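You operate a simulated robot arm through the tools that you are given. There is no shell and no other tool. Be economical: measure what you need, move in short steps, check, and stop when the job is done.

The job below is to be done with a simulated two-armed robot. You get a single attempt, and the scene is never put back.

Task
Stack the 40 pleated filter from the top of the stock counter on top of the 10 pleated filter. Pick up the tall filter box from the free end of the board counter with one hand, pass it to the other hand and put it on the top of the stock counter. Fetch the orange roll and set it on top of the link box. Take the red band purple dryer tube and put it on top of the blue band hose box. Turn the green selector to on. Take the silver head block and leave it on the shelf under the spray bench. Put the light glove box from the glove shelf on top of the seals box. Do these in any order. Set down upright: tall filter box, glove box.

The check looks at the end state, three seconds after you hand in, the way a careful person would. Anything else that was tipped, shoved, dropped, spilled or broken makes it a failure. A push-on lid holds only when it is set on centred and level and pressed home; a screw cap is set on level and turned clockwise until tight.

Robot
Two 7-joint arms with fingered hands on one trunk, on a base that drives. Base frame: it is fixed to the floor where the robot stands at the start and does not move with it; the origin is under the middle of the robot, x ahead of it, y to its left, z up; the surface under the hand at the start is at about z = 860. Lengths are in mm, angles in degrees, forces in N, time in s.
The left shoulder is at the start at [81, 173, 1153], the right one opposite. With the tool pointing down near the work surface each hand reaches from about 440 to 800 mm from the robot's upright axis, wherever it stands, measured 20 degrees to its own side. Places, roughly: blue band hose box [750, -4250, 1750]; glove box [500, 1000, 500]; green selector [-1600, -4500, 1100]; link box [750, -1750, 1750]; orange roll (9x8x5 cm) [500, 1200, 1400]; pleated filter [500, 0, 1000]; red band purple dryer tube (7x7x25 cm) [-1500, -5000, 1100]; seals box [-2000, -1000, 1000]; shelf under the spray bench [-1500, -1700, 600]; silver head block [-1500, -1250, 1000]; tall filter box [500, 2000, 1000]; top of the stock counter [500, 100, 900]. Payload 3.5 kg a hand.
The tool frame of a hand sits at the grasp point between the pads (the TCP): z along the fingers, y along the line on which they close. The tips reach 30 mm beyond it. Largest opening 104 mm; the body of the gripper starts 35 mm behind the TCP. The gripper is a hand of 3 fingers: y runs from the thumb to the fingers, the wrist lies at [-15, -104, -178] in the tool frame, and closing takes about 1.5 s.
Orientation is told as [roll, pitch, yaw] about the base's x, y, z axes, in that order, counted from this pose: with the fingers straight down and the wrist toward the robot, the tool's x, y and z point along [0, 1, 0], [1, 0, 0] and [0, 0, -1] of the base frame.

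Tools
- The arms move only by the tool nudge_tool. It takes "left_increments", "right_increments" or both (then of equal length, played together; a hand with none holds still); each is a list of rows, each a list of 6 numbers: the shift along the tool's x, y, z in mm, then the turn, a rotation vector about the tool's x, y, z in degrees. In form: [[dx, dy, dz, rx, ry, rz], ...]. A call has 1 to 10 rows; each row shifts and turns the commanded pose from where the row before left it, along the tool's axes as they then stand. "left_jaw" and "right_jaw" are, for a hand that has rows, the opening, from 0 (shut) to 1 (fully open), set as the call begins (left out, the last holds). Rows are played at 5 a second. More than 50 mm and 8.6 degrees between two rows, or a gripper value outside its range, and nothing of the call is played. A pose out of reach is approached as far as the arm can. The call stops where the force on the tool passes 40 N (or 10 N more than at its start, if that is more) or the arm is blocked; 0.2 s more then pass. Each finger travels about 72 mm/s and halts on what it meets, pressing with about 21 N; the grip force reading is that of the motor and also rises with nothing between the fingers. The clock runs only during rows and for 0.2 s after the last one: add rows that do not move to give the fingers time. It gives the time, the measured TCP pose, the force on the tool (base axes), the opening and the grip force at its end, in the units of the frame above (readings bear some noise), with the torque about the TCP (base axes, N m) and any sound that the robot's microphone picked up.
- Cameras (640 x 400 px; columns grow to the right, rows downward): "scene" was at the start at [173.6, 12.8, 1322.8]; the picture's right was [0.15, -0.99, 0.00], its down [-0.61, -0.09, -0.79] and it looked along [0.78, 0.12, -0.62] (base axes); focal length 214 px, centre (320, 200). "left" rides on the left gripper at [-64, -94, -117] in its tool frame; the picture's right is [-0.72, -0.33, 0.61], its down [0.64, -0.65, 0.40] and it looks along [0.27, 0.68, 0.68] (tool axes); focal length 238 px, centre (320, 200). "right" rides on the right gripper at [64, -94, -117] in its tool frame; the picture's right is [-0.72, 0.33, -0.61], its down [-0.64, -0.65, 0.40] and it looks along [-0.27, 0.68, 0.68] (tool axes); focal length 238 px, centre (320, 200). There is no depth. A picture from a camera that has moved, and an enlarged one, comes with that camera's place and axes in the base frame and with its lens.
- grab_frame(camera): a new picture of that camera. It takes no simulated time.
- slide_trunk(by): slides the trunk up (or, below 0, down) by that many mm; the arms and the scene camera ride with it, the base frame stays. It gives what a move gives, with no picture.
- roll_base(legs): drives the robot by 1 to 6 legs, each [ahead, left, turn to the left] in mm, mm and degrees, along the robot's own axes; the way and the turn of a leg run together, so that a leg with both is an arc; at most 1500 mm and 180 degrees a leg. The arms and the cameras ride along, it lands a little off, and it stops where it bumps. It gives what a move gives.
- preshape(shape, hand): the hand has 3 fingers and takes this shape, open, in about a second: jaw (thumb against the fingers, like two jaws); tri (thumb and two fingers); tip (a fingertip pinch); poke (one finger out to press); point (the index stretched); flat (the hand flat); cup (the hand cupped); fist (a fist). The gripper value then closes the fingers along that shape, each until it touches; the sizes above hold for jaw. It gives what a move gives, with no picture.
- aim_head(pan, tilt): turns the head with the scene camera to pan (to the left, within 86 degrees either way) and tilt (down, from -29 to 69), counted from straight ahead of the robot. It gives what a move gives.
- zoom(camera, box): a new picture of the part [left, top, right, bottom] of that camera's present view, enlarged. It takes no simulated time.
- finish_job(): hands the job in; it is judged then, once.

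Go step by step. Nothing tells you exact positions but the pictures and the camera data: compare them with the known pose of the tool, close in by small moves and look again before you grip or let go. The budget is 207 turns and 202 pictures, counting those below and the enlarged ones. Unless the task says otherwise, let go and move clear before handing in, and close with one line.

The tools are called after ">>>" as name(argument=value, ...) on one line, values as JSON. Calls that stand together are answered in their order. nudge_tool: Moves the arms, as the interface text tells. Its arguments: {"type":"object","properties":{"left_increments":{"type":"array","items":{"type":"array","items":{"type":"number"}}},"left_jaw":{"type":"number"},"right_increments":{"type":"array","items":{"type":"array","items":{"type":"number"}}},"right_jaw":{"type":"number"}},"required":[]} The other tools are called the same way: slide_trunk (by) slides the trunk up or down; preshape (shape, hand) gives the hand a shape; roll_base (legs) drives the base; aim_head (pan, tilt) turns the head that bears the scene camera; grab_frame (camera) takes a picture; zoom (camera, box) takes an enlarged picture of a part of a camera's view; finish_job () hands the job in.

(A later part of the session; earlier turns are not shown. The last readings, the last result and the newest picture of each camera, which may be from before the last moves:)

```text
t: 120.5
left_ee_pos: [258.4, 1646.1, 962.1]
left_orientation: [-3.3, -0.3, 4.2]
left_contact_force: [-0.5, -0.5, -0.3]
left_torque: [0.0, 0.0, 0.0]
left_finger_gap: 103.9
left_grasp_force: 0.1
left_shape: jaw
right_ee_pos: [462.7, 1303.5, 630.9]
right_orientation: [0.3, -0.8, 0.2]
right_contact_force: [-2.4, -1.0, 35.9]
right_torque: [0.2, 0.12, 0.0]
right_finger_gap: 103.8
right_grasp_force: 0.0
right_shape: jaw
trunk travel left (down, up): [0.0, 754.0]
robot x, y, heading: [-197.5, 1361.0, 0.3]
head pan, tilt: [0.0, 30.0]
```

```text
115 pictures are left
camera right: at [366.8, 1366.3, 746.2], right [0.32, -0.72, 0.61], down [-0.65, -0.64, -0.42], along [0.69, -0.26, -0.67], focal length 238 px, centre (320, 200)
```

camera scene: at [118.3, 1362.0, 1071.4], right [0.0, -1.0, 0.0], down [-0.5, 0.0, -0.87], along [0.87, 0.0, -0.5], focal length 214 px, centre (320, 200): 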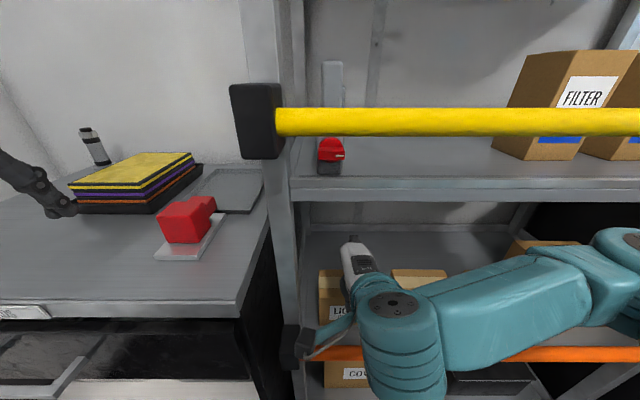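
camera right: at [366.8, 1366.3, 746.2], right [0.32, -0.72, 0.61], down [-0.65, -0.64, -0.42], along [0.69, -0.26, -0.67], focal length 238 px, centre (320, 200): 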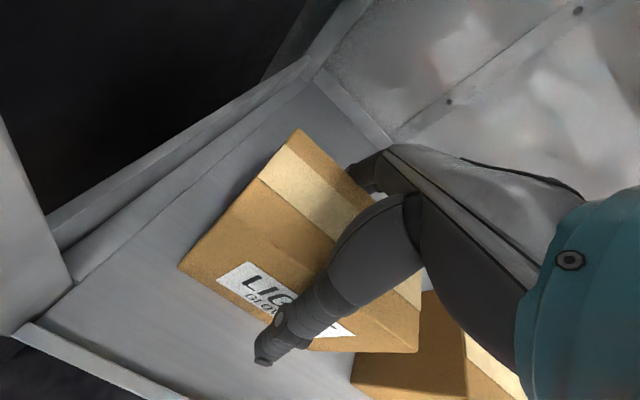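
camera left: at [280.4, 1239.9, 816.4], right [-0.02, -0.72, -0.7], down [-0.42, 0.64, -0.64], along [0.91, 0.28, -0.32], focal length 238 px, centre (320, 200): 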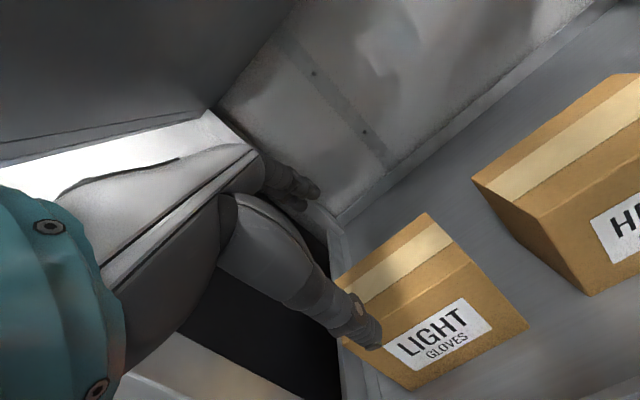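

Palm contact: the hand straddles the box, fingers behind and thumb in front. I'll ease up a little and close.

>>> nudge_tool(right_increments=[[0, 0, -5, 0, 0, 0], [0, 0, 0, 0, 0, 0]], right_jaw=1)

>>> nudge_tool(right_increments=[[0, 0, 0, 0, 0, 0], [0, 0, 0, 0, 0, 0], [0, 0, 0, 0, 0, 0], [0, 0, 0, 0, 0, 0], [0, 0, 0, 0, 0, 0], [0, 0, 0, 0, 0, 0]], right_jaw=0)

>>> nudge_tool(right_increments=[[0, 0, -12, 0, 0, 0], [0, 0, -13, 0, 0, 0], [0, 0, 0, 0, 0, 0]], right_jaw=0)

>>> grab_frame(camera="right")

>>> zoom(camera="scene", box=[270, 180, 470, 380])

```text
t: 121.1
left_ee_pos: [259.4, 1647.2, 961.4]
left_orientation: [-3.4, -0.1, 4.3]
left_contact_force: [0.5, 0.2, 0.4]
left_torque: [0.0, 0.02, 0.0]
left_finger_gap: 103.9
left_grasp_force: 0.0
left_shape: jaw
right_ee_pos: [462.7, 1302.5, 630.4]
right_orientation: [0.2, -0.3, 0.1]
right_contact_force: [-0.1, 1.5, 26.3]
right_torque: [0.15, -0.15, -0.03]
right_finger_gap: 104.0
right_grasp_force: 0.0
right_shape: jaw
trunk travel left (down, up): [0.0, 754.0]
robot x, y, heading: [-202.5, 1361.7, 0.3]
head pan, tilt: [0.0, 30.0]
```

```text
t: 122.5
left_ee_pos: [259.9, 1647.1, 961.1]
left_orientation: [-3.3, -0.2, 4.2]
left_contact_force: [-0.8, -0.1, -0.4]
left_torque: [-0.01, 0.01, 0.01]
left_finger_gap: 104.0
left_grasp_force: 0.0
left_shape: jaw
right_ee_pos: [460.8, 1302.6, 630.4]
right_orientation: [0.1, -0.5, 0.1]
right_contact_force: [1.5, 2.5, 23.7]
right_torque: [0.06, -1.07, -0.06]
right_finger_gap: 71.4
right_grasp_force: 20.7
right_shape: jaw
trunk travel left (down, up): [0.0, 754.0]
robot x, y, heading: [-197.2, 1362.5, 0.0]
head pan, tilt: [0.0, 30.0]
```

```text
t: 123.3
left_ee_pos: [260.8, 1647.7, 959.8]
left_orientation: [-3.3, -0.1, 4.2]
left_contact_force: [0.3, 0.3, 0.5]
left_torque: [0.01, -0.01, 0.01]
left_finger_gap: 103.9
left_grasp_force: 0.1
left_shape: jaw
right_ee_pos: [462.6, 1301.6, 651.9]
right_orientation: [0.0, 0.1, 0.0]
right_contact_force: [0.5, 0.5, -2.1]
right_torque: [0.04, -0.01, 0.0]
right_finger_gap: 71.0
right_grasp_force: 20.5
right_shape: jaw
trunk travel left (down, up): [0.0, 754.0]
robot x, y, heading: [-197.4, 1360.8, 0.2]
head pan, tilt: [0.0, 30.0]
```

```text
114 pictures are left
camera right: at [368.9, 1365.4, 768.4], right [0.33, -0.72, 0.61], down [-0.65, -0.64, -0.4], along [0.68, -0.27, -0.68], focal length 238 px, centre (320, 200)
```

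right: 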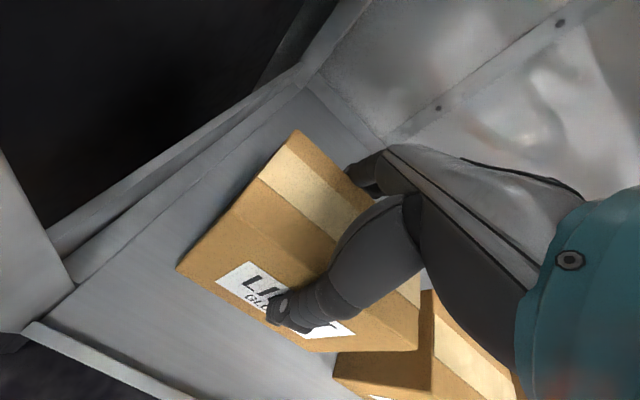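

```text
2.00 times, centred on (370, 280) of scene
camera zoom: at [118.3, 1361.9, 1071.3], right [0.0, -1.0, 0.0], down [-0.5, 0.0, -0.87], along [0.87, 0.0, -0.5], focal length 429 px, centre (220, 40)
```

zoom: 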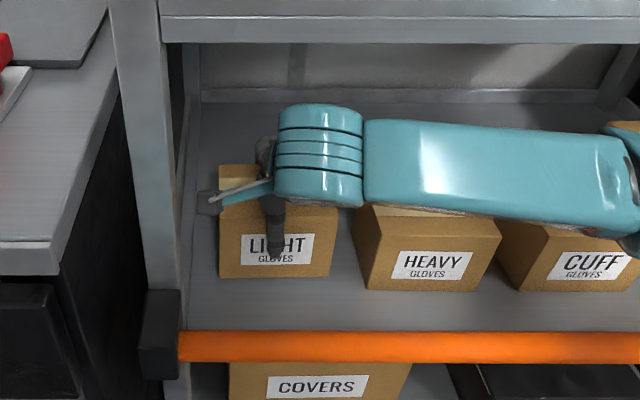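

The box lifts cleanly at 71 mm grip. Now I'll pull it back 50 mm, tilt 25° to keep the wrist below the shelf lip, and raise it.

>>> nudge_tool(right_increments=[[0, 0, -20, 0, 0, 0], [0, -25, -5, -8.3, 0, 0], [0, -24, -8.6, -8.3, 0, 0], [0, 1.4, -4.8, -8.4, 0, 0], [0, 7.4, -15.8, 0, 0, 0], [0, 0, 0, 0, 0, 0]], right_jaw=0)

>>> grab_frame(camera="scene")

>>> grab_frame(camera="right")

```text
t: 124.7
left_ee_pos: [262.7, 1645.7, 959.3]
left_orientation: [-3.3, -0.1, 4.1]
left_contact_force: [-0.3, 0.9, 0.1]
left_torque: [0.03, -0.01, 0.03]
left_finger_gap: 104.1
left_grasp_force: 0.0
left_shape: jaw
right_ee_pos: [413.5, 1302.8, 703.2]
right_orientation: [0.0, -25.2, 0.1]
right_contact_force: [-0.4, -0.1, -2.0]
right_torque: [0.02, 0.0, 0.0]
right_finger_gap: 71.0
right_grasp_force: 21.3
right_shape: jaw
trunk travel left (down, up): [0.0, 754.0]
robot x, y, heading: [-202.3, 1358.6, 0.4]
head pan, tilt: [0.0, 30.0]
```

```text
112 pictures are left
camera scene: at [118.3, 1361.9, 1071.4], right [0.0, -1.0, 0.0], down [-0.5, 0.0, -0.87], along [0.87, 0.0, -0.5], focal length 214 px, centre (320, 200)
```

scene: 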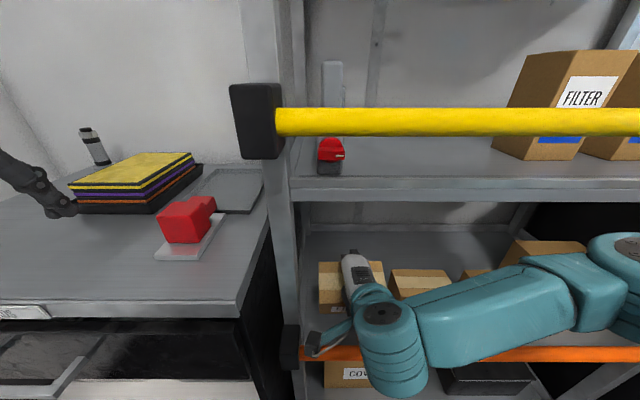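

```text
111 pictures are left
camera right: at [278.8, 1365.7, 769.4], right [0.04, -0.72, 0.69], down [-0.42, -0.64, -0.64], along [0.91, -0.27, -0.32], focal length 238 px, centre (320, 200)
```

right: 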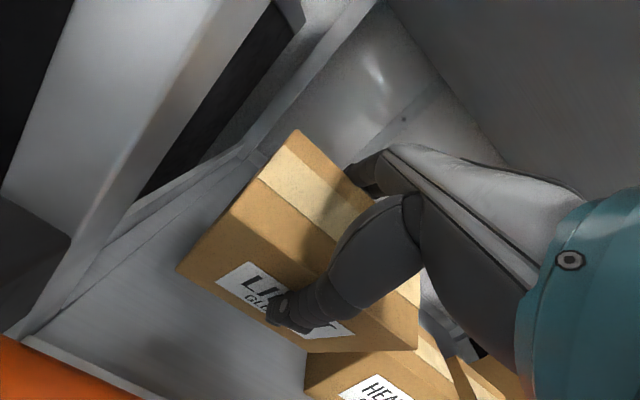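

Held firmly and tilted. Raising it 95 mm to clear the bar.

>>> nudge_tool(right_increments=[[0, 13.5, -29, 0, 0, 0], [0, 13.5, -29, 0, 0, 0], [0, 13.5, -29, 0, 0, 0], [0, 0, 0, 0, 0, 0]], right_jaw=0)

>>> grab_frame(camera="scene")

>>> grab_frame(camera="right")

```text
t: 125.7
left_ee_pos: [261.4, 1646.7, 960.6]
left_orientation: [-3.3, 0.0, 4.2]
left_contact_force: [-0.8, 0.8, 0.1]
left_torque: [-0.05, 0.0, 0.03]
left_finger_gap: 104.0
left_grasp_force: 0.0
left_shape: jaw
right_ee_pos: [412.7, 1302.5, 800.3]
right_orientation: [0.0, -25.0, 0.1]
right_contact_force: [-0.7, 0.5, -1.7]
right_torque: [0.01, 0.06, 0.04]
right_finger_gap: 70.8
right_grasp_force: 21.1
right_shape: jaw
trunk travel left (down, up): [0.0, 754.0]
robot x, y, heading: [-199.1, 1361.7, -0.0]
head pan, tilt: [0.0, 30.0]
```

```text
110 pictures are left
camera scene: at [118.3, 1361.9, 1071.4], right [0.0, -1.0, 0.0], down [-0.5, 0.0, -0.87], along [0.87, 0.0, -0.5], focal length 214 px, centre (320, 200)
```

scene: 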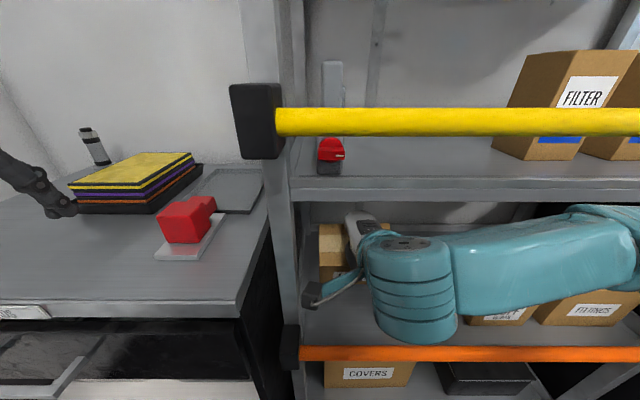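

```text
109 pictures are left
camera right: at [278.3, 1365.2, 866.5], right [0.04, -0.72, 0.69], down [-0.42, -0.64, -0.64], along [0.91, -0.27, -0.33], focal length 238 px, centre (320, 200)
```

right: 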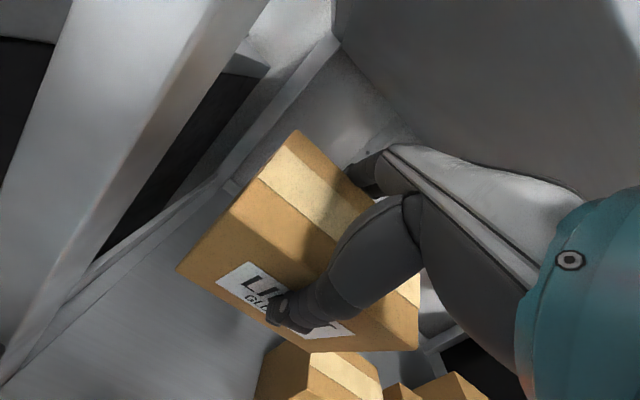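

The box bottom is now about 30 mm above the bar. Backing straight out.

>>> roll_base(legs=[[-290, 0, 0]])

>>> nudge_tool(right_increments=[[0, 0, 0, 8.4, 0, 0], [0, 0, 0, 8.4, 0, 0], [0, 0, 0, 8.2, 0, 0], [0, 0, 0, 0, 0, 0]], right_jaw=0)

>>> grab_frame(camera="scene")

```text
t: 127.7
left_ee_pos: [-35.4, 1646.4, 960.1]
left_orientation: [-3.4, -0.1, 4.3]
left_contact_force: [0.2, -0.4, -0.1]
left_torque: [-0.01, -0.02, -0.01]
left_finger_gap: 103.8
left_grasp_force: 0.2
left_shape: jaw
right_ee_pos: [117.3, 1300.8, 800.7]
right_orientation: [0.1, -25.1, 0.1]
right_contact_force: [0.8, -0.8, -1.9]
right_torque: [0.0, 0.01, 0.0]
right_finger_gap: 71.0
right_grasp_force: 21.4
right_shape: jaw
trunk travel left (down, up): [0.0, 754.0]
robot x, y, heading: [-497.2, 1361.3, 0.2]
head pan, tilt: [0.0, 30.0]
```

```text
t: 128.7
left_ee_pos: [-34.3, 1646.8, 960.9]
left_orientation: [-3.3, -0.1, 4.2]
left_contact_force: [0.4, -0.7, -0.1]
left_torque: [-0.01, -0.03, 0.0]
left_finger_gap: 104.0
left_grasp_force: 0.1
left_shape: jaw
right_ee_pos: [117.6, 1300.5, 801.4]
right_orientation: [0.0, 0.1, 0.2]
right_contact_force: [-0.1, -0.8, -1.9]
right_torque: [0.04, -0.01, -0.04]
right_finger_gap: 71.0
right_grasp_force: 21.4
right_shape: jaw
trunk travel left (down, up): [0.0, 754.0]
robot x, y, heading: [-496.9, 1358.7, 0.0]
head pan, tilt: [0.0, 30.0]
```

```text
108 pictures are left
camera scene: at [-178.1, 1361.2, 1071.4], right [0.0, -1.0, 0.0], down [-0.5, 0.0, -0.87], along [0.87, 0.0, -0.5], focal length 214 px, centre (320, 200)
```

scene: 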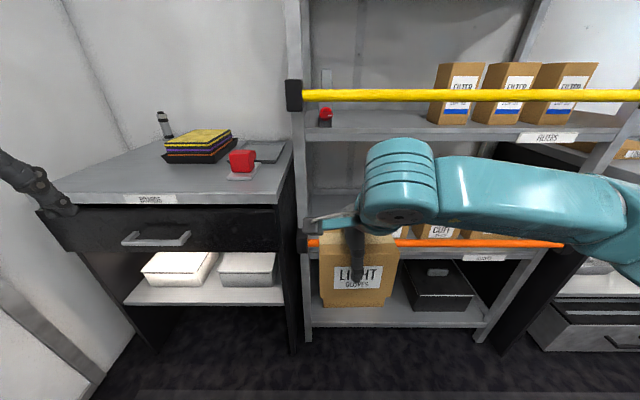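

The glove box is out. Next, the orange roll on the upper shelf: I'll raise the trunk, tuck the right hand (holding the box), and move in front of the roll.

>>> slide_trunk(by=500)

>>> roll_base(legs=[[0, -330, 0]])

>>> aim_head(pan=10, tilt=20)

>>> grab_frame(camera="scene")

```text
refused: 500 is not a number from -400 to 400
```

```text
t: 130.9
left_ee_pos: [-33.8, 1314.1, 961.3]
left_orientation: [-3.3, -0.1, 4.2]
left_contact_force: [0.6, -0.4, 0.0]
left_torque: [0.01, 0.0, 0.03]
left_finger_gap: 104.1
left_grasp_force: 0.0
left_shape: jaw
right_ee_pos: [117.4, 968.4, 800.4]
right_orientation: [0.0, -0.2, 0.1]
right_contact_force: [-0.2, 0.4, -2.7]
right_torque: [0.0, 0.02, -0.01]
right_finger_gap: 70.8
right_grasp_force: 21.2
right_shape: jaw
trunk travel left (down, up): [0.0, 754.0]
robot x, y, heading: [-496.2, 1029.0, 0.2]
head pan, tilt: [0.0, 30.0]
```

```text
t: 131.6
left_ee_pos: [-34.1, 1314.2, 960.8]
left_orientation: [-3.3, -0.1, 4.2]
left_contact_force: [-0.4, 0.2, -0.4]
left_torque: [-0.01, 0.04, -0.01]
left_finger_gap: 103.8
left_grasp_force: 0.0
left_shape: jaw
right_ee_pos: [117.9, 970.0, 801.0]
right_orientation: [0.0, -0.1, 0.0]
right_contact_force: [0.1, -0.1, -1.8]
right_torque: [0.02, -0.02, -0.03]
right_finger_gap: 71.3
right_grasp_force: 20.9
right_shape: jaw
trunk travel left (down, up): [0.0, 754.0]
robot x, y, heading: [-493.2, 1030.3, 0.2]
head pan, tilt: [10.0, 20.0]
```

```text
107 pictures are left
camera scene: at [-176.0, 1046.0, 1087.4], right [0.17, -0.98, 0.0], down [-0.34, -0.06, -0.94], along [0.93, 0.16, -0.34], focal length 214 px, centre (320, 200)
```

scene: 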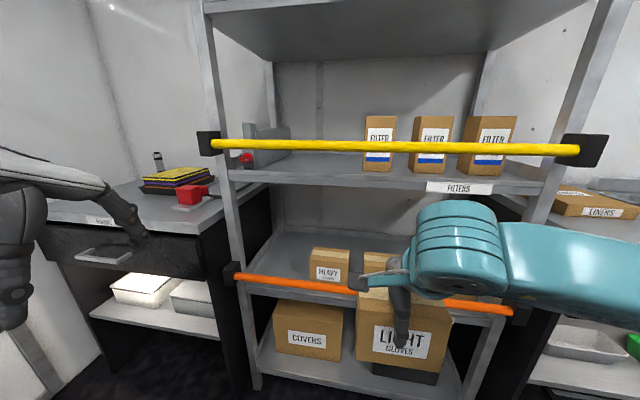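

Trunk moves are limited to 400 at a time. Raising in two steps with a view from the top.

>>> slide_trunk(by=400)

>>> slide_trunk(by=100)

>>> grab_frame(camera="scene")

```text
t: 135.4
left_ee_pos: [-31.6, 1313.1, 1360.8]
left_orientation: [-3.4, -0.1, 4.1]
left_contact_force: [-0.4, -0.3, 0.8]
left_torque: [-0.02, 0.01, -0.01]
left_finger_gap: 104.2
left_grasp_force: 0.1
left_shape: jaw
right_ee_pos: [116.9, 969.4, 1199.5]
right_orientation: [0.0, -0.1, 0.0]
right_contact_force: [-0.2, 0.1, -3.6]
right_torque: [0.04, -0.01, -0.02]
right_finger_gap: 70.8
right_grasp_force: 21.0
right_shape: jaw
trunk travel left (down, up): [-400.0, 354.0]
robot x, y, heading: [-495.9, 1032.2, 0.0]
head pan, tilt: [10.0, 20.0]
```

```text
t: 136.8
left_ee_pos: [-32.8, 1314.8, 1460.1]
left_orientation: [-3.3, 0.0, 4.1]
left_contact_force: [0.5, -0.4, 0.4]
left_torque: [0.03, -0.01, 0.05]
left_finger_gap: 104.3
left_grasp_force: 0.0
left_shape: jaw
right_ee_pos: [117.0, 968.7, 1299.4]
right_orientation: [0.1, 0.0, 0.0]
right_contact_force: [0.0, -0.8, -2.8]
right_torque: [0.0, -0.01, 0.01]
right_finger_gap: 70.7
right_grasp_force: 20.7
right_shape: jaw
trunk travel left (down, up): [-500.0, 254.0]
robot x, y, heading: [-493.3, 1032.1, 0.3]
head pan, tilt: [10.0, 20.0]
```

```text
106 pictures are left
camera scene: at [-384.0, 1045.9, 1604.2], right [0.17, -0.98, 0.0], down [-0.34, -0.06, -0.94], along [0.93, 0.16, -0.34], focal length 214 px, centre (320, 200)
```

scene: 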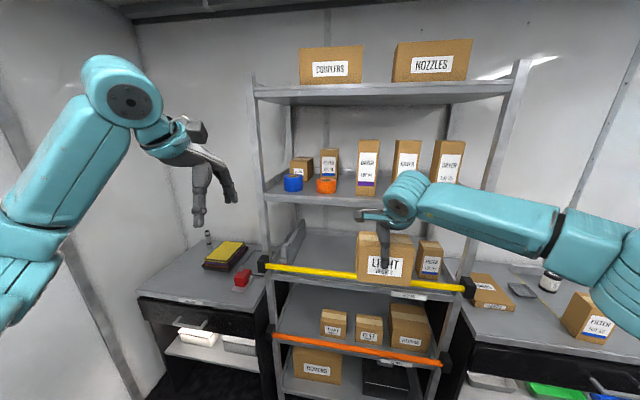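

Zoom on the rolls.

>>> zoom(camera="scene", box=[270, 130, 370, 220])

>>> zoom(camera="left", box=[0, 0, 640, 400])

```text
4.44 times, centred on (320, 175) of scene
camera zoom: at [-384.0, 1045.9, 1604.2], right [0.17, -0.98, 0.0], down [-0.34, -0.06, -0.94], along [0.93, 0.16, -0.34], focal length 953 px, centre (320, 311)
```

zoom: 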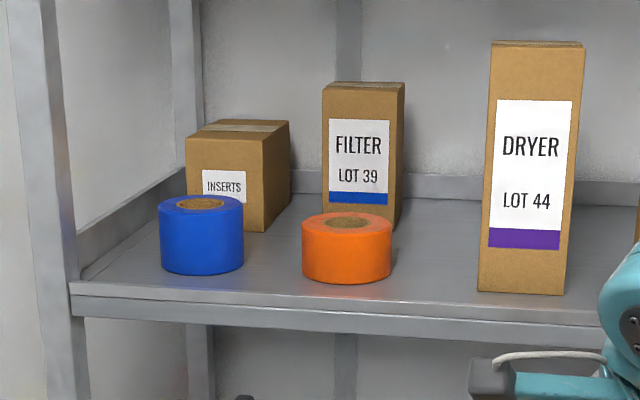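

```text
1.00 times, centred on (320, 200) of left (not enlarged: the box is as wide or as high as the picture)
camera zoom: at [-121.7, 1251.1, 1580.3], right [-0.27, -0.77, -0.57], down [-0.7, 0.57, -0.44], along [0.67, 0.28, -0.69], focal length 238 px, centre (320, 200)
```

zoom: 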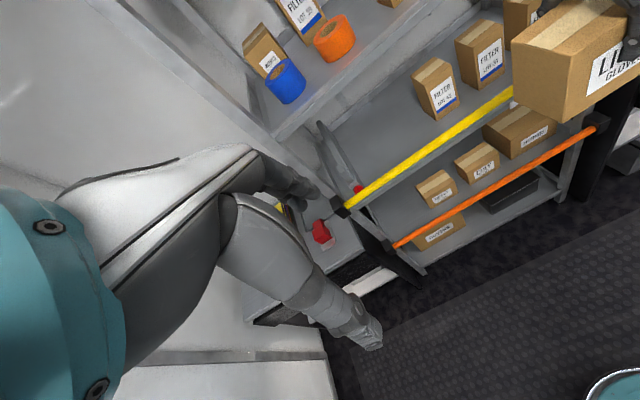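

The orange roll is a ring about 82 mm across, 45 tall, centred near [465, 1167] on a shelf at z≈1332, with room behind it. I'll tuck the right hand and pose the left one, tilted 15°, at entry height.

>>> nudge_tool(right_increments=[[-29, -23, 0, 0, 0, 0], [-29, -23, 0, 0, 0, 0], [-29, -23, 0, 0, 0, 0], [-29, -23, 0, 0, 0, 0], [-29, -23, 0, 0, 0, 0], [-29, -23, 0, 0, 0, 0], [-26, -22, 0, 0, 0, 0], [0, 0, 0, 0, 0, 0]], left_increments=[[0, 0, 0, 0, 3.3, 4.2], [-30, 20, 0, 0, 0, 0], [-30, 20, 10, 0, 0, 0], [-30, 20, 10, 0, 0, 0], [-30, 20, 10, 0, 0, 0], [-28, 20, 10, 0, 0, 0], [0, 0, 5, -7.5, 0, 0], [0, 0, 0, -7.5, 0, 0]], right_jaw=0, left_jaw=1)

>>> grab_frame(camera="scene")

```text
t: 138.6
left_ee_pos: [67.5, 1166.1, 1415.4]
left_orientation: [0.0, -15.2, -0.1]
left_contact_force: [0.9, 0.5, -0.7]
left_torque: [0.0, 0.01, 0.0]
left_finger_gap: 104.0
left_grasp_force: 0.0
left_shape: jaw
right_ee_pos: [-40.6, 770.6, 1301.0]
right_orientation: [0.0, -0.1, -0.1]
right_contact_force: [-0.2, 0.1, -2.0]
right_torque: [-0.04, 0.01, -0.01]
right_finger_gap: 71.1
right_grasp_force: 21.1
right_shape: jaw
trunk travel left (down, up): [-500.0, 254.0]
robot x, y, heading: [-496.4, 1028.6, -0.1]
head pan, tilt: [10.0, 20.0]
```

```text
103 pictures are left
camera scene: at [-383.6, 1046.3, 1604.3], right [0.17, -0.98, 0.0], down [-0.34, -0.06, -0.94], along [0.93, 0.16, -0.34], focal length 214 px, centre (320, 200)
```

scene: 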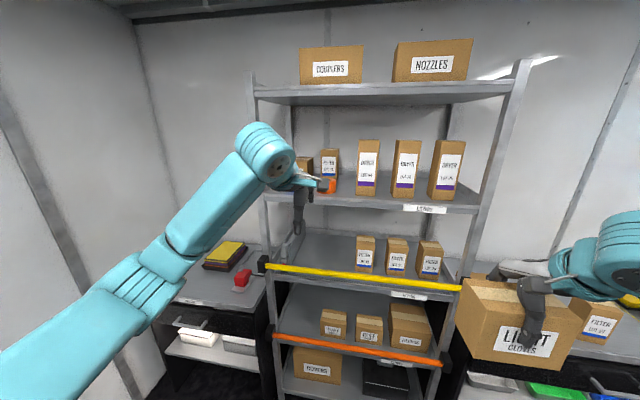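

Good pose. Driving forward 260 mm, then checking.

>>> roll_base(legs=[[265, 0, 0.1]])

>>> grab_frame(camera="left")

>>> grab_frame(camera="scene")

```text
t: 140.5
left_ee_pos: [335.7, 1166.2, 1416.2]
left_orientation: [0.1, -15.2, -0.1]
left_contact_force: [-0.5, -0.6, -0.4]
left_torque: [0.05, 0.01, 0.03]
left_finger_gap: 104.0
left_grasp_force: 0.0
left_shape: jaw
right_ee_pos: [226.7, 770.2, 1301.2]
right_orientation: [0.0, 0.0, 0.2]
right_contact_force: [-0.9, 0.0, -2.3]
right_torque: [0.02, -0.01, -0.02]
right_finger_gap: 70.9
right_grasp_force: 21.4
right_shape: jaw
trunk travel left (down, up): [-500.0, 254.0]
robot x, y, heading: [-230.3, 1031.9, 0.3]
head pan, tilt: [10.0, 20.0]
```

```text
102 pictures are left
camera left: at [214.7, 1103.6, 1504.2], right [-0.15, -0.72, -0.68], down [-0.52, 0.64, -0.56], along [0.84, 0.27, -0.48], focal length 238 px, centre (320, 200)
```

left: 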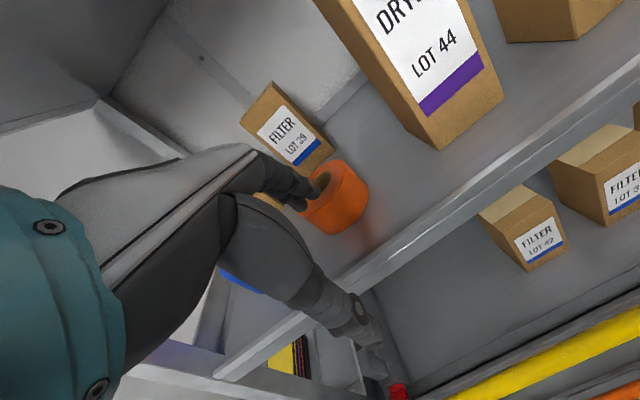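

```text
101 pictures are left
camera scene: at [-116.0, 1046.5, 1604.3], right [0.18, -0.98, 0.0], down [-0.34, -0.06, -0.94], along [0.92, 0.17, -0.34], focal length 214 px, centre (320, 200)
```

scene: 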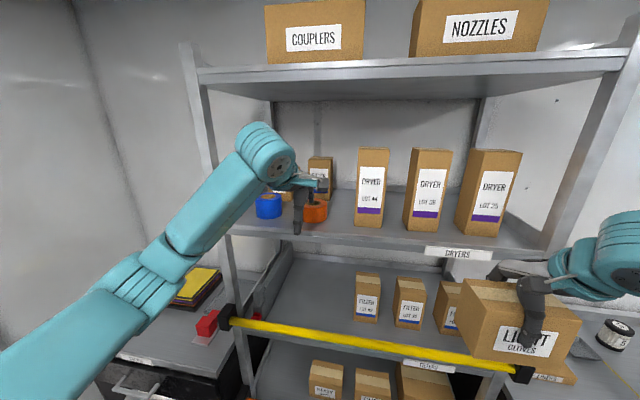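

Zoom both views on the roll.

>>> zoom(camera="scene", box=[240, 150, 360, 250])

>>> zoom(camera="left", box=[230, 120, 400, 260])

```text
4.00 times, centred on (300, 200) of scene
camera zoom: at [-116.0, 1046.5, 1604.3], right [0.18, -0.98, 0.0], down [-0.34, -0.06, -0.94], along [0.92, 0.17, -0.34], focal length 858 px, centre (400, 200)
```

zoom: 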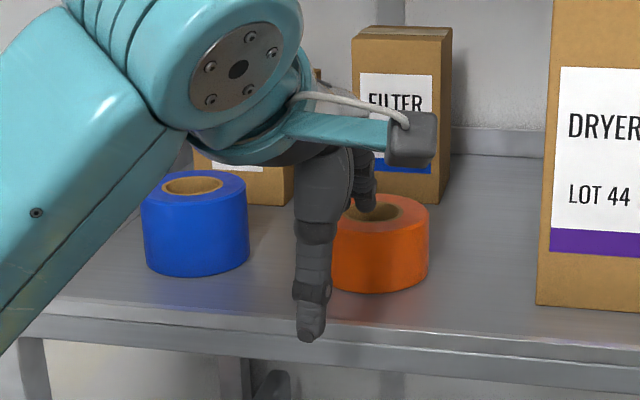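

```text
2.86 times, centred on (315, 190) of left
camera zoom: at [214.7, 1103.6, 1504.2], right [-0.15, -0.72, -0.68], down [-0.52, 0.64, -0.56], along [0.84, 0.27, -0.48], focal length 681 px, centre (334, 229)
```

zoom: 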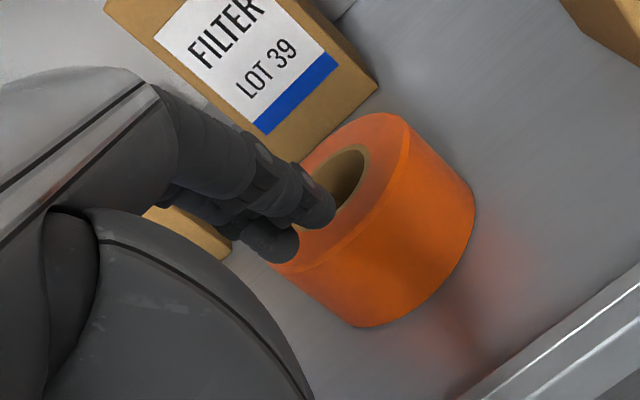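

Roll centre is [459, 1168], top z≈1378, shelf z≈1335. I'll extend over it, then level the hand.

>>> nudge_tool(left_increments=[[0.6, 39.6, 10.6, 0, 0, 0], [0.6, 39.6, 10.6, 0, 0, 0], [0.6, 39.6, 10.6, 0, 0, 0], [0, 0, 0, 7.5, 0, 0], [0, 0, 0, 7.5, 0, 0], [0, 0, 0, 0, 0, 0]], left_jaw=1)

>>> grab_frame(camera="left")

>>> zoom(camera="scene", box=[240, 130, 360, 250])

```text
t: 141.9
left_ee_pos: [448.2, 1171.8, 1411.4]
left_orientation: [-0.1, -0.3, 0.0]
left_contact_force: [0.1, -0.4, 0.0]
left_torque: [0.02, 0.04, 0.02]
left_finger_gap: 104.0
left_grasp_force: 0.2
left_shape: jaw
left hand out of reach, approached as far as the arm can: row 5
right_ee_pos: [227.1, 771.9, 1301.4]
right_orientation: [0.0, 0.0, 0.1]
right_contact_force: [0.0, 0.0, -2.7]
right_torque: [0.01, -0.01, 0.03]
right_finger_gap: 71.1
right_grasp_force: 20.6
right_shape: jaw
trunk travel left (down, up): [-500.0, 254.0]
robot x, y, heading: [-229.0, 1030.4, 0.4]
head pan, tilt: [10.0, 20.0]
```

```text
98 pictures are left
camera left: at [354.3, 1109.1, 1528.7], right [-0.32, -0.72, -0.61], down [-0.65, 0.64, -0.41], along [0.69, 0.27, -0.68], focal length 238 px, centre (320, 200)
```

left: 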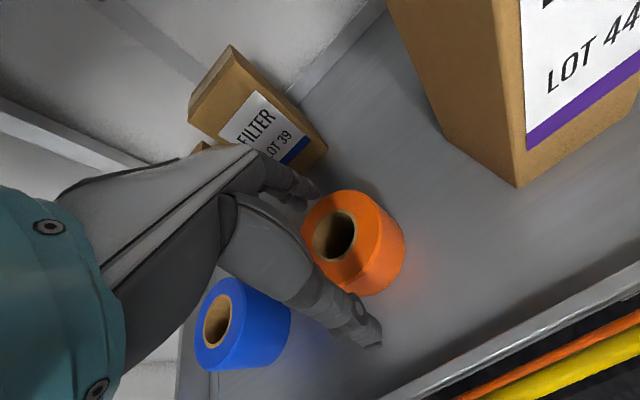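

```text
3.33 times, centred on (300, 190) of scene
camera zoom: at [-116.0, 1046.9, 1604.3], right [0.18, -0.98, 0.0], down [-0.34, -0.06, -0.94], along [0.92, 0.17, -0.34], focal length 715 px, centre (387, 233)
```

zoom: 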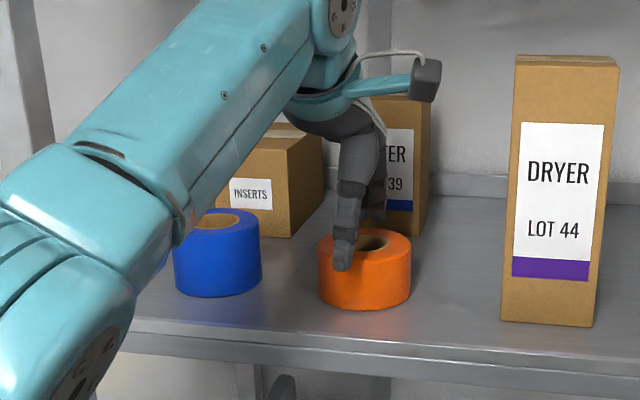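

The arm is at its limit, so I'll roll the base 30 mm closer, then fine-position to [460, 1167].

>>> roll_base(legs=[[32, 0, -0.3]])

>>> nudge_tool(left_increments=[[0, 0, 0, 0, 0, 0], [0, 0, 0, 0, 0, 0]], left_jaw=1)

```text
t: 142.7
left_ee_pos: [478.6, 1167.4, 1412.8]
left_orientation: [0.0, -0.4, -0.3]
left_contact_force: [-0.2, -0.2, 1.0]
left_torque: [0.01, -0.04, -0.02]
left_finger_gap: 103.7
left_grasp_force: 0.0
left_shape: jaw
right_ee_pos: [255.5, 768.8, 1301.5]
right_orientation: [-0.1, -0.1, -0.2]
right_contact_force: [0.2, 0.0, -2.2]
right_torque: [0.03, -0.02, 0.03]
right_finger_gap: 71.3
right_grasp_force: 21.1
right_shape: jaw
trunk travel left (down, up): [-500.0, 254.0]
robot x, y, heading: [-194.7, 1028.1, -0.4]
head pan, tilt: [10.0, 20.0]
```

```text
t: 143.3
left_ee_pos: [482.5, 1169.2, 1411.9]
left_orientation: [-0.1, -0.2, -0.3]
left_contact_force: [1.0, -0.3, -0.2]
left_torque: [0.01, -0.02, -0.03]
left_finger_gap: 103.8
left_grasp_force: 0.0
left_shape: jaw
right_ee_pos: [257.9, 768.3, 1300.4]
right_orientation: [0.0, 0.0, -0.3]
right_contact_force: [0.0, -0.5, -2.5]
right_torque: [0.02, 0.03, -0.05]
right_finger_gap: 71.1
right_grasp_force: 20.6
right_shape: jaw
trunk travel left (down, up): [-500.0, 254.0]
robot x, y, heading: [-199.3, 1028.1, -0.1]
head pan, tilt: [10.0, 20.0]
```

I'll raise slightly, shift back 21 mm, and verify before descending.

>>> nudge_tool(left_increments=[[-2, 0, -8, 0, 0, 0], [0, -21, 0, 0, 0, 0], [0, 0, 0, 0, 0, 0]], left_jaw=1)

>>> grab_frame(camera="left")

>>> zoom(camera="scene", box=[260, 150, 360, 250])

```text
t: 144.1
left_ee_pos: [458.4, 1166.4, 1420.8]
left_orientation: [0.0, -0.1, -0.2]
left_contact_force: [-0.6, -0.5, -0.2]
left_torque: [0.0, -0.02, -0.03]
left_finger_gap: 103.9
left_grasp_force: 0.0
left_shape: jaw
right_ee_pos: [256.6, 767.3, 1301.2]
right_orientation: [0.0, -0.2, -0.1]
right_contact_force: [0.0, 0.1, -2.5]
right_torque: [0.01, -0.01, -0.02]
right_finger_gap: 70.9
right_grasp_force: 21.1
right_shape: jaw
trunk travel left (down, up): [-500.0, 254.0]
robot x, y, heading: [-197.0, 1029.7, -0.1]
head pan, tilt: [10.0, 20.0]
```

```text
96 pictures are left
camera left: at [363.8, 1103.3, 1537.5], right [-0.33, -0.72, -0.62], down [-0.65, 0.64, -0.41], along [0.69, 0.27, -0.68], focal length 238 px, centre (320, 200)
```

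left: 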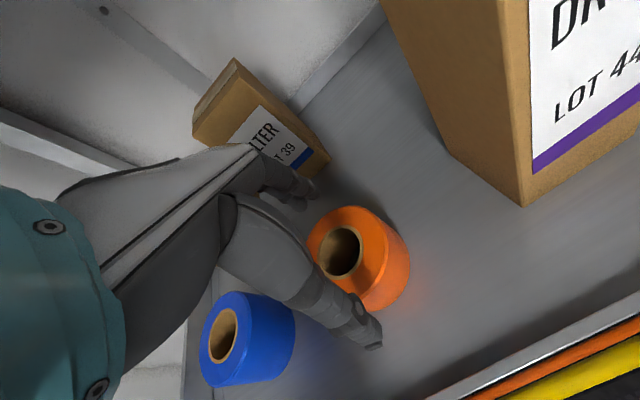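

```text
4.00 times, centred on (310, 200) of scene
camera zoom: at [-85.3, 1045.0, 1604.4], right [0.17, -0.99, 0.0], down [-0.34, -0.06, -0.94], along [0.93, 0.16, -0.34], focal length 858 px, centre (360, 200)
```

zoom: 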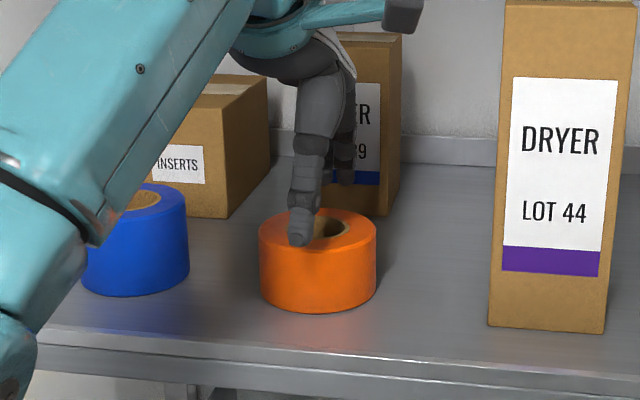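

Roll centre reads [463, 1168]; I'll shift 4 mm and descend to z 1376.

>>> nudge_tool(left_increments=[[1, 4, 10, 0, 0, 0], [0, 0, 18, 0, 0, 0], [0, 0, 17, 0, 0, 0], [0, 0, 0, 0, 0, 0]], left_jaw=1)

>>> zoom(camera="scene", box=[260, 150, 360, 250])

>>> grab_frame(camera="left")

```text
t: 145.1
left_ee_pos: [464.5, 1167.6, 1375.4]
left_orientation: [0.0, -0.3, -0.4]
left_contact_force: [-0.3, 0.1, 0.3]
left_torque: [0.04, 0.04, 0.01]
left_finger_gap: 104.1
left_grasp_force: 0.1
left_shape: jaw
right_ee_pos: [257.5, 768.5, 1300.2]
right_orientation: [0.0, 0.0, -0.3]
right_contact_force: [0.2, -1.0, -2.6]
right_torque: [-0.02, -0.03, 0.01]
right_finger_gap: 71.1
right_grasp_force: 21.1
right_shape: jaw
trunk travel left (down, up): [-500.0, 254.0]
robot x, y, heading: [-192.8, 1029.2, -0.2]
head pan, tilt: [10.0, 20.0]
```

```text
4.00 times, centred on (310, 200) of scene
camera zoom: at [-84.8, 1045.7, 1604.4], right [0.17, -0.99, 0.0], down [-0.34, -0.06, -0.94], along [0.93, 0.16, -0.34], focal length 858 px, centre (360, 200)
```

zoom: 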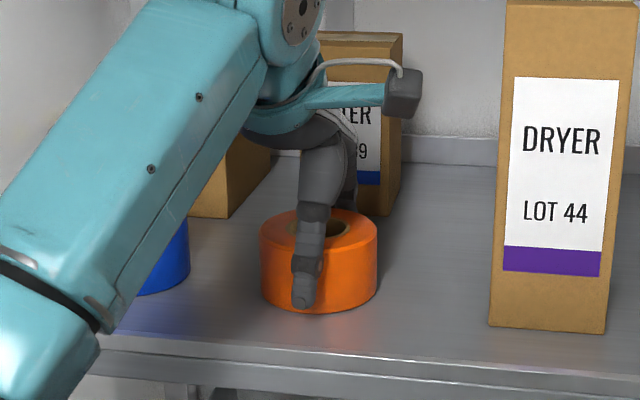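

```text
93 pictures are left
camera left: at [369.2, 1104.5, 1491.2], right [-0.33, -0.72, -0.61], down [-0.65, 0.64, -0.41], along [0.69, 0.27, -0.68], focal length 238 px, centre (320, 200)
```

left: 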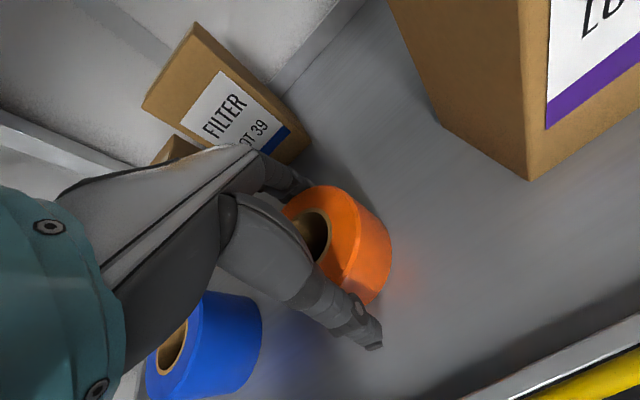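

Thumb in front, fingers behind, no contact. Closing the left hand.

>>> nudge_tool(left_increments=[[0, 0, 0, 0, 0, 0], [0, 0, 0, 0, 0, 0], [0, 0, 0, 0, 0, 0], [0, 0, 0, 0, 0, 0], [0, 0, 0, 0, 0, 0], [0, 0, 0, 0, 0, 0]], left_jaw=0)

>>> nudge_tool(left_increments=[[0, 0, -15, 0, 0, 0], [0, 0, -15, 0, 0, 0], [0, 0, 0, 0, 0, 0]], left_jaw=0)

>>> zoom(camera="scene", box=[260, 150, 360, 250])

```text
t: 146.5
left_ee_pos: [463.6, 1167.4, 1375.2]
left_orientation: [0.0, -0.2, -0.3]
left_contact_force: [-0.4, 0.4, -0.5]
left_torque: [-0.01, -0.02, 0.03]
left_finger_gap: 75.8
left_grasp_force: 21.1
left_shape: jaw
right_ee_pos: [256.6, 768.3, 1301.1]
right_orientation: [-0.1, 0.0, -0.2]
right_contact_force: [-0.6, 0.2, -2.6]
right_torque: [-0.01, 0.0, 0.0]
right_finger_gap: 71.1
right_grasp_force: 20.9
right_shape: jaw
trunk travel left (down, up): [-500.0, 254.0]
robot x, y, heading: [-197.4, 1031.4, -0.1]
head pan, tilt: [10.0, 20.0]
```

```text
t: 147.3
left_ee_pos: [462.6, 1168.8, 1405.2]
left_orientation: [0.1, -0.2, -0.2]
left_contact_force: [-0.3, -0.9, -0.8]
left_torque: [-0.01, -0.01, 0.01]
left_finger_gap: 75.4
left_grasp_force: 21.3
left_shape: jaw
right_ee_pos: [256.9, 768.8, 1300.2]
right_orientation: [0.1, 0.0, -0.2]
right_contact_force: [0.4, -0.3, -2.6]
right_torque: [0.0, 0.01, 0.01]
right_finger_gap: 71.1
right_grasp_force: 20.7
right_shape: jaw
trunk travel left (down, up): [-500.0, 254.0]
robot x, y, heading: [-197.9, 1029.9, -0.2]
head pan, tilt: [10.0, 20.0]
```

```text
4.00 times, centred on (310, 200) of scene
camera zoom: at [-84.2, 1046.1, 1604.3], right [0.17, -0.99, 0.0], down [-0.34, -0.06, -0.94], along [0.93, 0.16, -0.34], focal length 858 px, centre (360, 200)
```

zoom: 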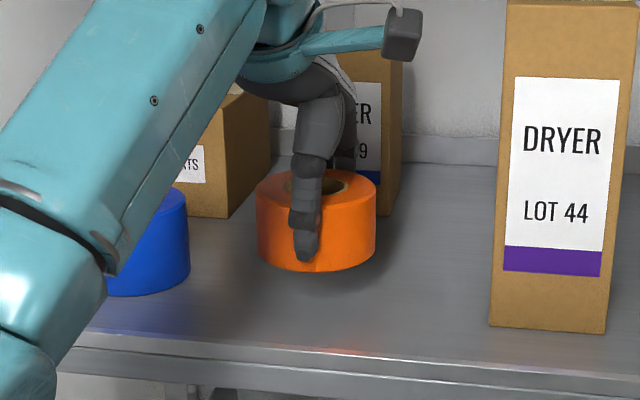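

Roll in hand. I'll back out and drive right toward the link box, then look around.

>>> roll_base(legs=[[-320, 0, 0], [0, -1500, 0], [0, -1200, 0]])

>>> aim_head(pan=0, tilt=5)

>>> grab_frame(camera="scene")

```text
t: 162.2
left_ee_pos: [194.8, -1535.3, 1404.5]
left_orientation: [0.1, -0.3, 1.4]
left_contact_force: [-1.0, -0.9, -0.5]
left_torque: [0.01, 0.0, 0.0]
left_finger_gap: 75.8
left_grasp_force: 20.3
left_shape: jaw
right_ee_pos: [-1.3, -1938.8, 1300.2]
right_orientation: [-0.1, 0.0, 1.2]
right_contact_force: [0.4, -0.8, -2.4]
right_torque: [0.02, -0.05, 0.02]
right_finger_gap: 70.8
right_grasp_force: 21.0
right_shape: jaw
trunk travel left (down, up): [-500.0, 254.0]
robot x, y, heading: [-459.9, -1688.8, 1.2]
head pan, tilt: [10.0, 20.0]
```

```text
t: 163.0
left_ee_pos: [195.3, -1534.5, 1404.5]
left_orientation: [0.0, -0.1, 1.3]
left_contact_force: [-0.1, -0.4, -1.3]
left_torque: [-0.02, 0.02, 0.02]
left_finger_gap: 75.7
left_grasp_force: 21.4
left_shape: jaw
right_ee_pos: [-1.4, -1939.7, 1300.9]
right_orientation: [0.0, 0.0, 1.3]
right_contact_force: [0.2, 0.4, -2.6]
right_torque: [0.01, -0.03, 0.03]
right_finger_gap: 70.9
right_grasp_force: 20.9
right_shape: jaw
trunk travel left (down, up): [-500.0, 254.0]
robot x, y, heading: [-462.2, -1691.8, 1.5]
head pan, tilt: [0.0, 5.0]
```

```text
91 pictures are left
camera scene: at [-349.1, -1688.1, 1628.6], right [0.02, -1.0, 0.0], down [-0.09, 0.0, -1.0], along [1.0, 0.02, -0.09], focal length 214 px, centre (320, 200)
```

scene: 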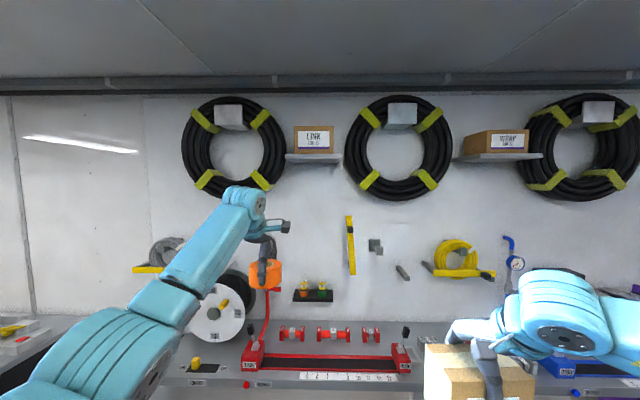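

The LINK box sits on a small wall shelf at z≈1760–1890 above a bench. My vertical grip can't reach that far and high, so I'll need to re-grip the roll from the front. Let me look at the bench for a free spot.

>>> slide_trunk(by=-200)

>>> aim_head(pan=5, tilt=30)

>>> grab_frame(camera="scene")

```text
t: 165.2
left_ee_pos: [194.0, -1536.0, 1204.8]
left_orientation: [0.1, -0.3, 1.2]
left_contact_force: [-0.7, 0.1, -1.6]
left_torque: [-0.03, -0.02, 0.03]
left_finger_gap: 75.4
left_grasp_force: 20.9
left_shape: jaw
right_ee_pos: [-1.3, -1940.7, 1100.9]
right_orientation: [0.0, -0.1, 1.3]
right_contact_force: [0.2, -1.3, -2.7]
right_torque: [-0.01, 0.01, 0.01]
right_finger_gap: 70.8
right_grasp_force: 21.6
right_shape: jaw
trunk travel left (down, up): [-300.0, 454.0]
robot x, y, heading: [-459.3, -1693.5, 1.2]
head pan, tilt: [0.0, 5.0]
```

```text
t: 166.1
left_ee_pos: [194.3, -1534.2, 1205.1]
left_orientation: [0.0, -0.1, 1.4]
left_contact_force: [0.4, 0.5, -0.8]
left_torque: [0.0, -0.01, -0.03]
left_finger_gap: 75.7
left_grasp_force: 21.2
left_shape: jaw
right_ee_pos: [-0.1, -1940.8, 1101.7]
right_orientation: [-0.1, 0.0, 1.3]
right_contact_force: [0.1, 0.3, -3.4]
right_torque: [0.01, -0.02, 0.0]
right_finger_gap: 71.0
right_grasp_force: 21.1
right_shape: jaw
trunk travel left (down, up): [-300.0, 454.0]
robot x, y, heading: [-461.4, -1694.6, 1.4]
head pan, tilt: [5.0, 30.0]
```

```text
90 pictures are left
camera scene: at [-302.6, -1679.2, 1386.5], right [0.11, -0.99, 0.0], down [-0.5, -0.06, -0.87], along [0.86, 0.1, -0.5], focal length 214 px, centre (320, 200)
```

scene: 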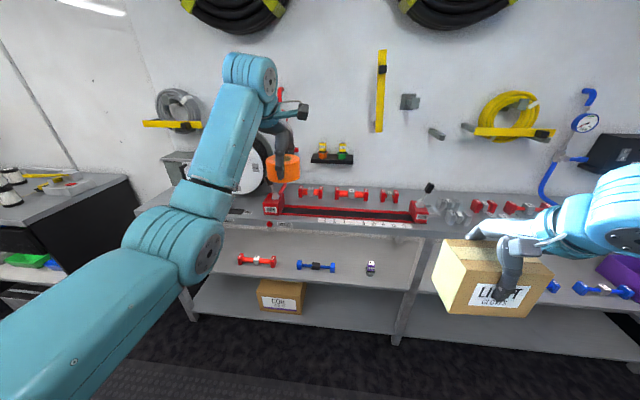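

The bench here is cluttered. I'll deliver the glove box first: tuck the left arm, turn around and look at the other side of the aisle.

>>> nudge_tool(left_increments=[[20, -40, 0, 0, 0, 0], [20, -40, 0, 0, 0, 0], [20, -40, 0, 0, 0, 0], [20, -40, 0, 0, 0, 0], [20, -20, 0, 0, 0, 0]], left_jaw=0)

>>> roll_base(legs=[[-130, 0, 0], [0, 0, 90], [0, 0, 88.6]])

>>> aim_head(pan=0, tilt=20)

>>> grab_frame(camera="scene")

```text
t: 167.3
left_ee_pos: [10.9, -1441.2, 1204.3]
left_orientation: [0.0, -0.2, 1.1]
left_contact_force: [0.3, -0.2, -1.1]
left_torque: [-0.02, -0.04, -0.03]
left_finger_gap: 75.3
left_grasp_force: 20.9
left_shape: jaw
right_ee_pos: [-0.9, -1940.1, 1101.5]
right_orientation: [0.1, -0.1, 1.4]
right_contact_force: [0.4, -1.0, -2.7]
right_torque: [-0.04, 0.01, 0.05]
right_finger_gap: 71.2
right_grasp_force: 20.8
right_shape: jaw
trunk travel left (down, up): [-300.0, 454.0]
robot x, y, heading: [-464.3, -1695.2, 1.5]
head pan, tilt: [5.0, 30.0]
```

```text
t: 176.2
left_ee_pos: [-1066.4, -1941.6, 1206.2]
left_orientation: [0.1, -0.3, -179.1]
left_contact_force: [-0.2, 0.1, -0.5]
left_torque: [0.02, 0.02, -0.02]
left_finger_gap: 74.5
left_grasp_force: 20.9
left_shape: jaw
right_ee_pos: [-1050.6, -1442.0, 1100.5]
right_orientation: [0.1, 0.0, -179.1]
right_contact_force: [-0.3, -0.1, -3.7]
right_torque: [-0.04, -0.04, -0.01]
right_finger_gap: 70.6
right_grasp_force: 21.1
right_shape: jaw
trunk travel left (down, up): [-300.0, 454.0]
robot x, y, heading: [-594.7, -1695.3, -179.0]
head pan, tilt: [5.0, 30.0]
```

```text
t: 176.9
left_ee_pos: [-1066.0, -1941.9, 1205.1]
left_orientation: [0.0, -0.3, -179.2]
left_contact_force: [-0.3, 0.1, -1.4]
left_torque: [0.02, 0.0, 0.01]
left_finger_gap: 74.6
left_grasp_force: 20.7
left_shape: jaw
right_ee_pos: [-1050.2, -1441.6, 1101.3]
right_orientation: [0.1, 0.0, -179.0]
right_contact_force: [-0.2, 0.0, -2.1]
right_torque: [-0.01, -0.01, 0.0]
right_finger_gap: 70.6
right_grasp_force: 20.8
right_shape: jaw
trunk travel left (down, up): [-300.0, 454.0]
robot x, y, heading: [-589.6, -1693.7, -179.1]
head pan, tilt: [0.0, 20.0]
```

```text
89 pictures are left
camera scene: at [-755.5, -1696.7, 1402.5], right [-0.02, 1.0, 0.0], down [0.34, 0.01, -0.94], along [-0.94, -0.02, -0.34], focal length 214 px, centre (320, 200)
```

scene: 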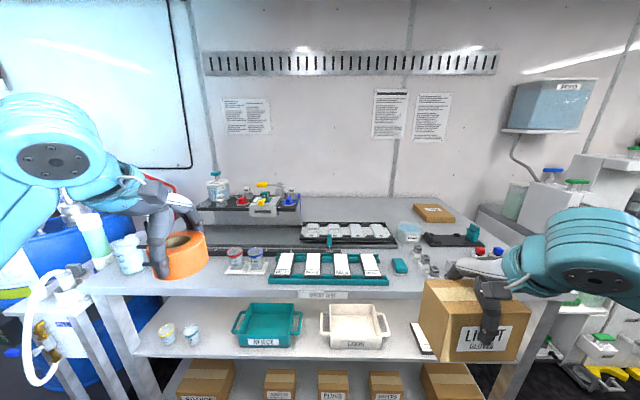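

The spray bench is ahead; SEALS box at the back right. I'll zoom in on that region.

>>> zoom(camera="scene", box=[380, 180, 510, 290])

>>> zoom(camera="scene", box=[100, 270, 480, 400])

```text
3.64 times, centred on (445, 235) of scene
camera zoom: at [-755.5, -1696.7, 1402.5], right [-0.02, 1.0, 0.0], down [0.34, 0.01, -0.94], along [-0.94, -0.02, -0.34], focal length 780 px, centre (-134, 73)
```

zoom: 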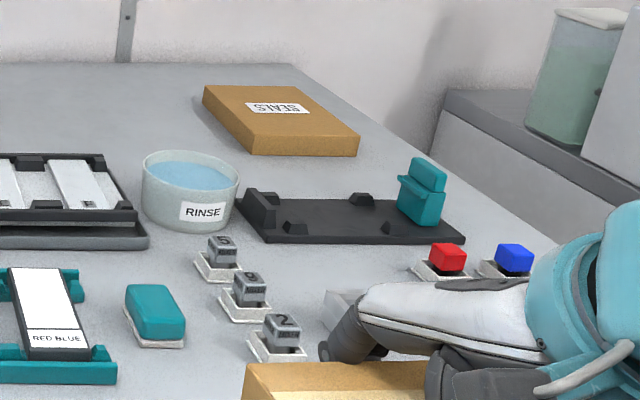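

```text
1.68 times, centred on (290, 335) of scene
camera zoom: at [-755.5, -1696.7, 1402.5], right [-0.02, 1.0, 0.0], down [0.34, 0.01, -0.94], along [-0.94, -0.02, -0.34], focal length 361 px, centre (370, -27)
```

zoom: 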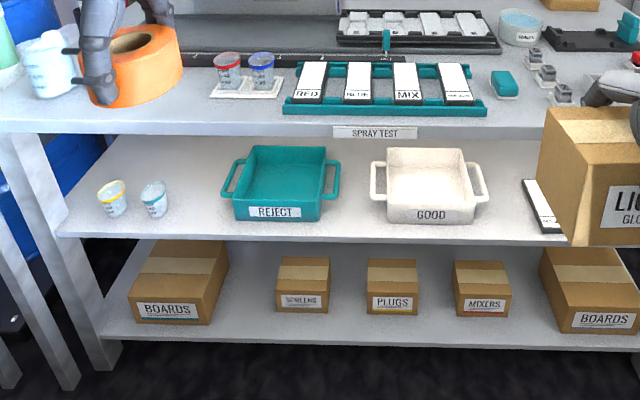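

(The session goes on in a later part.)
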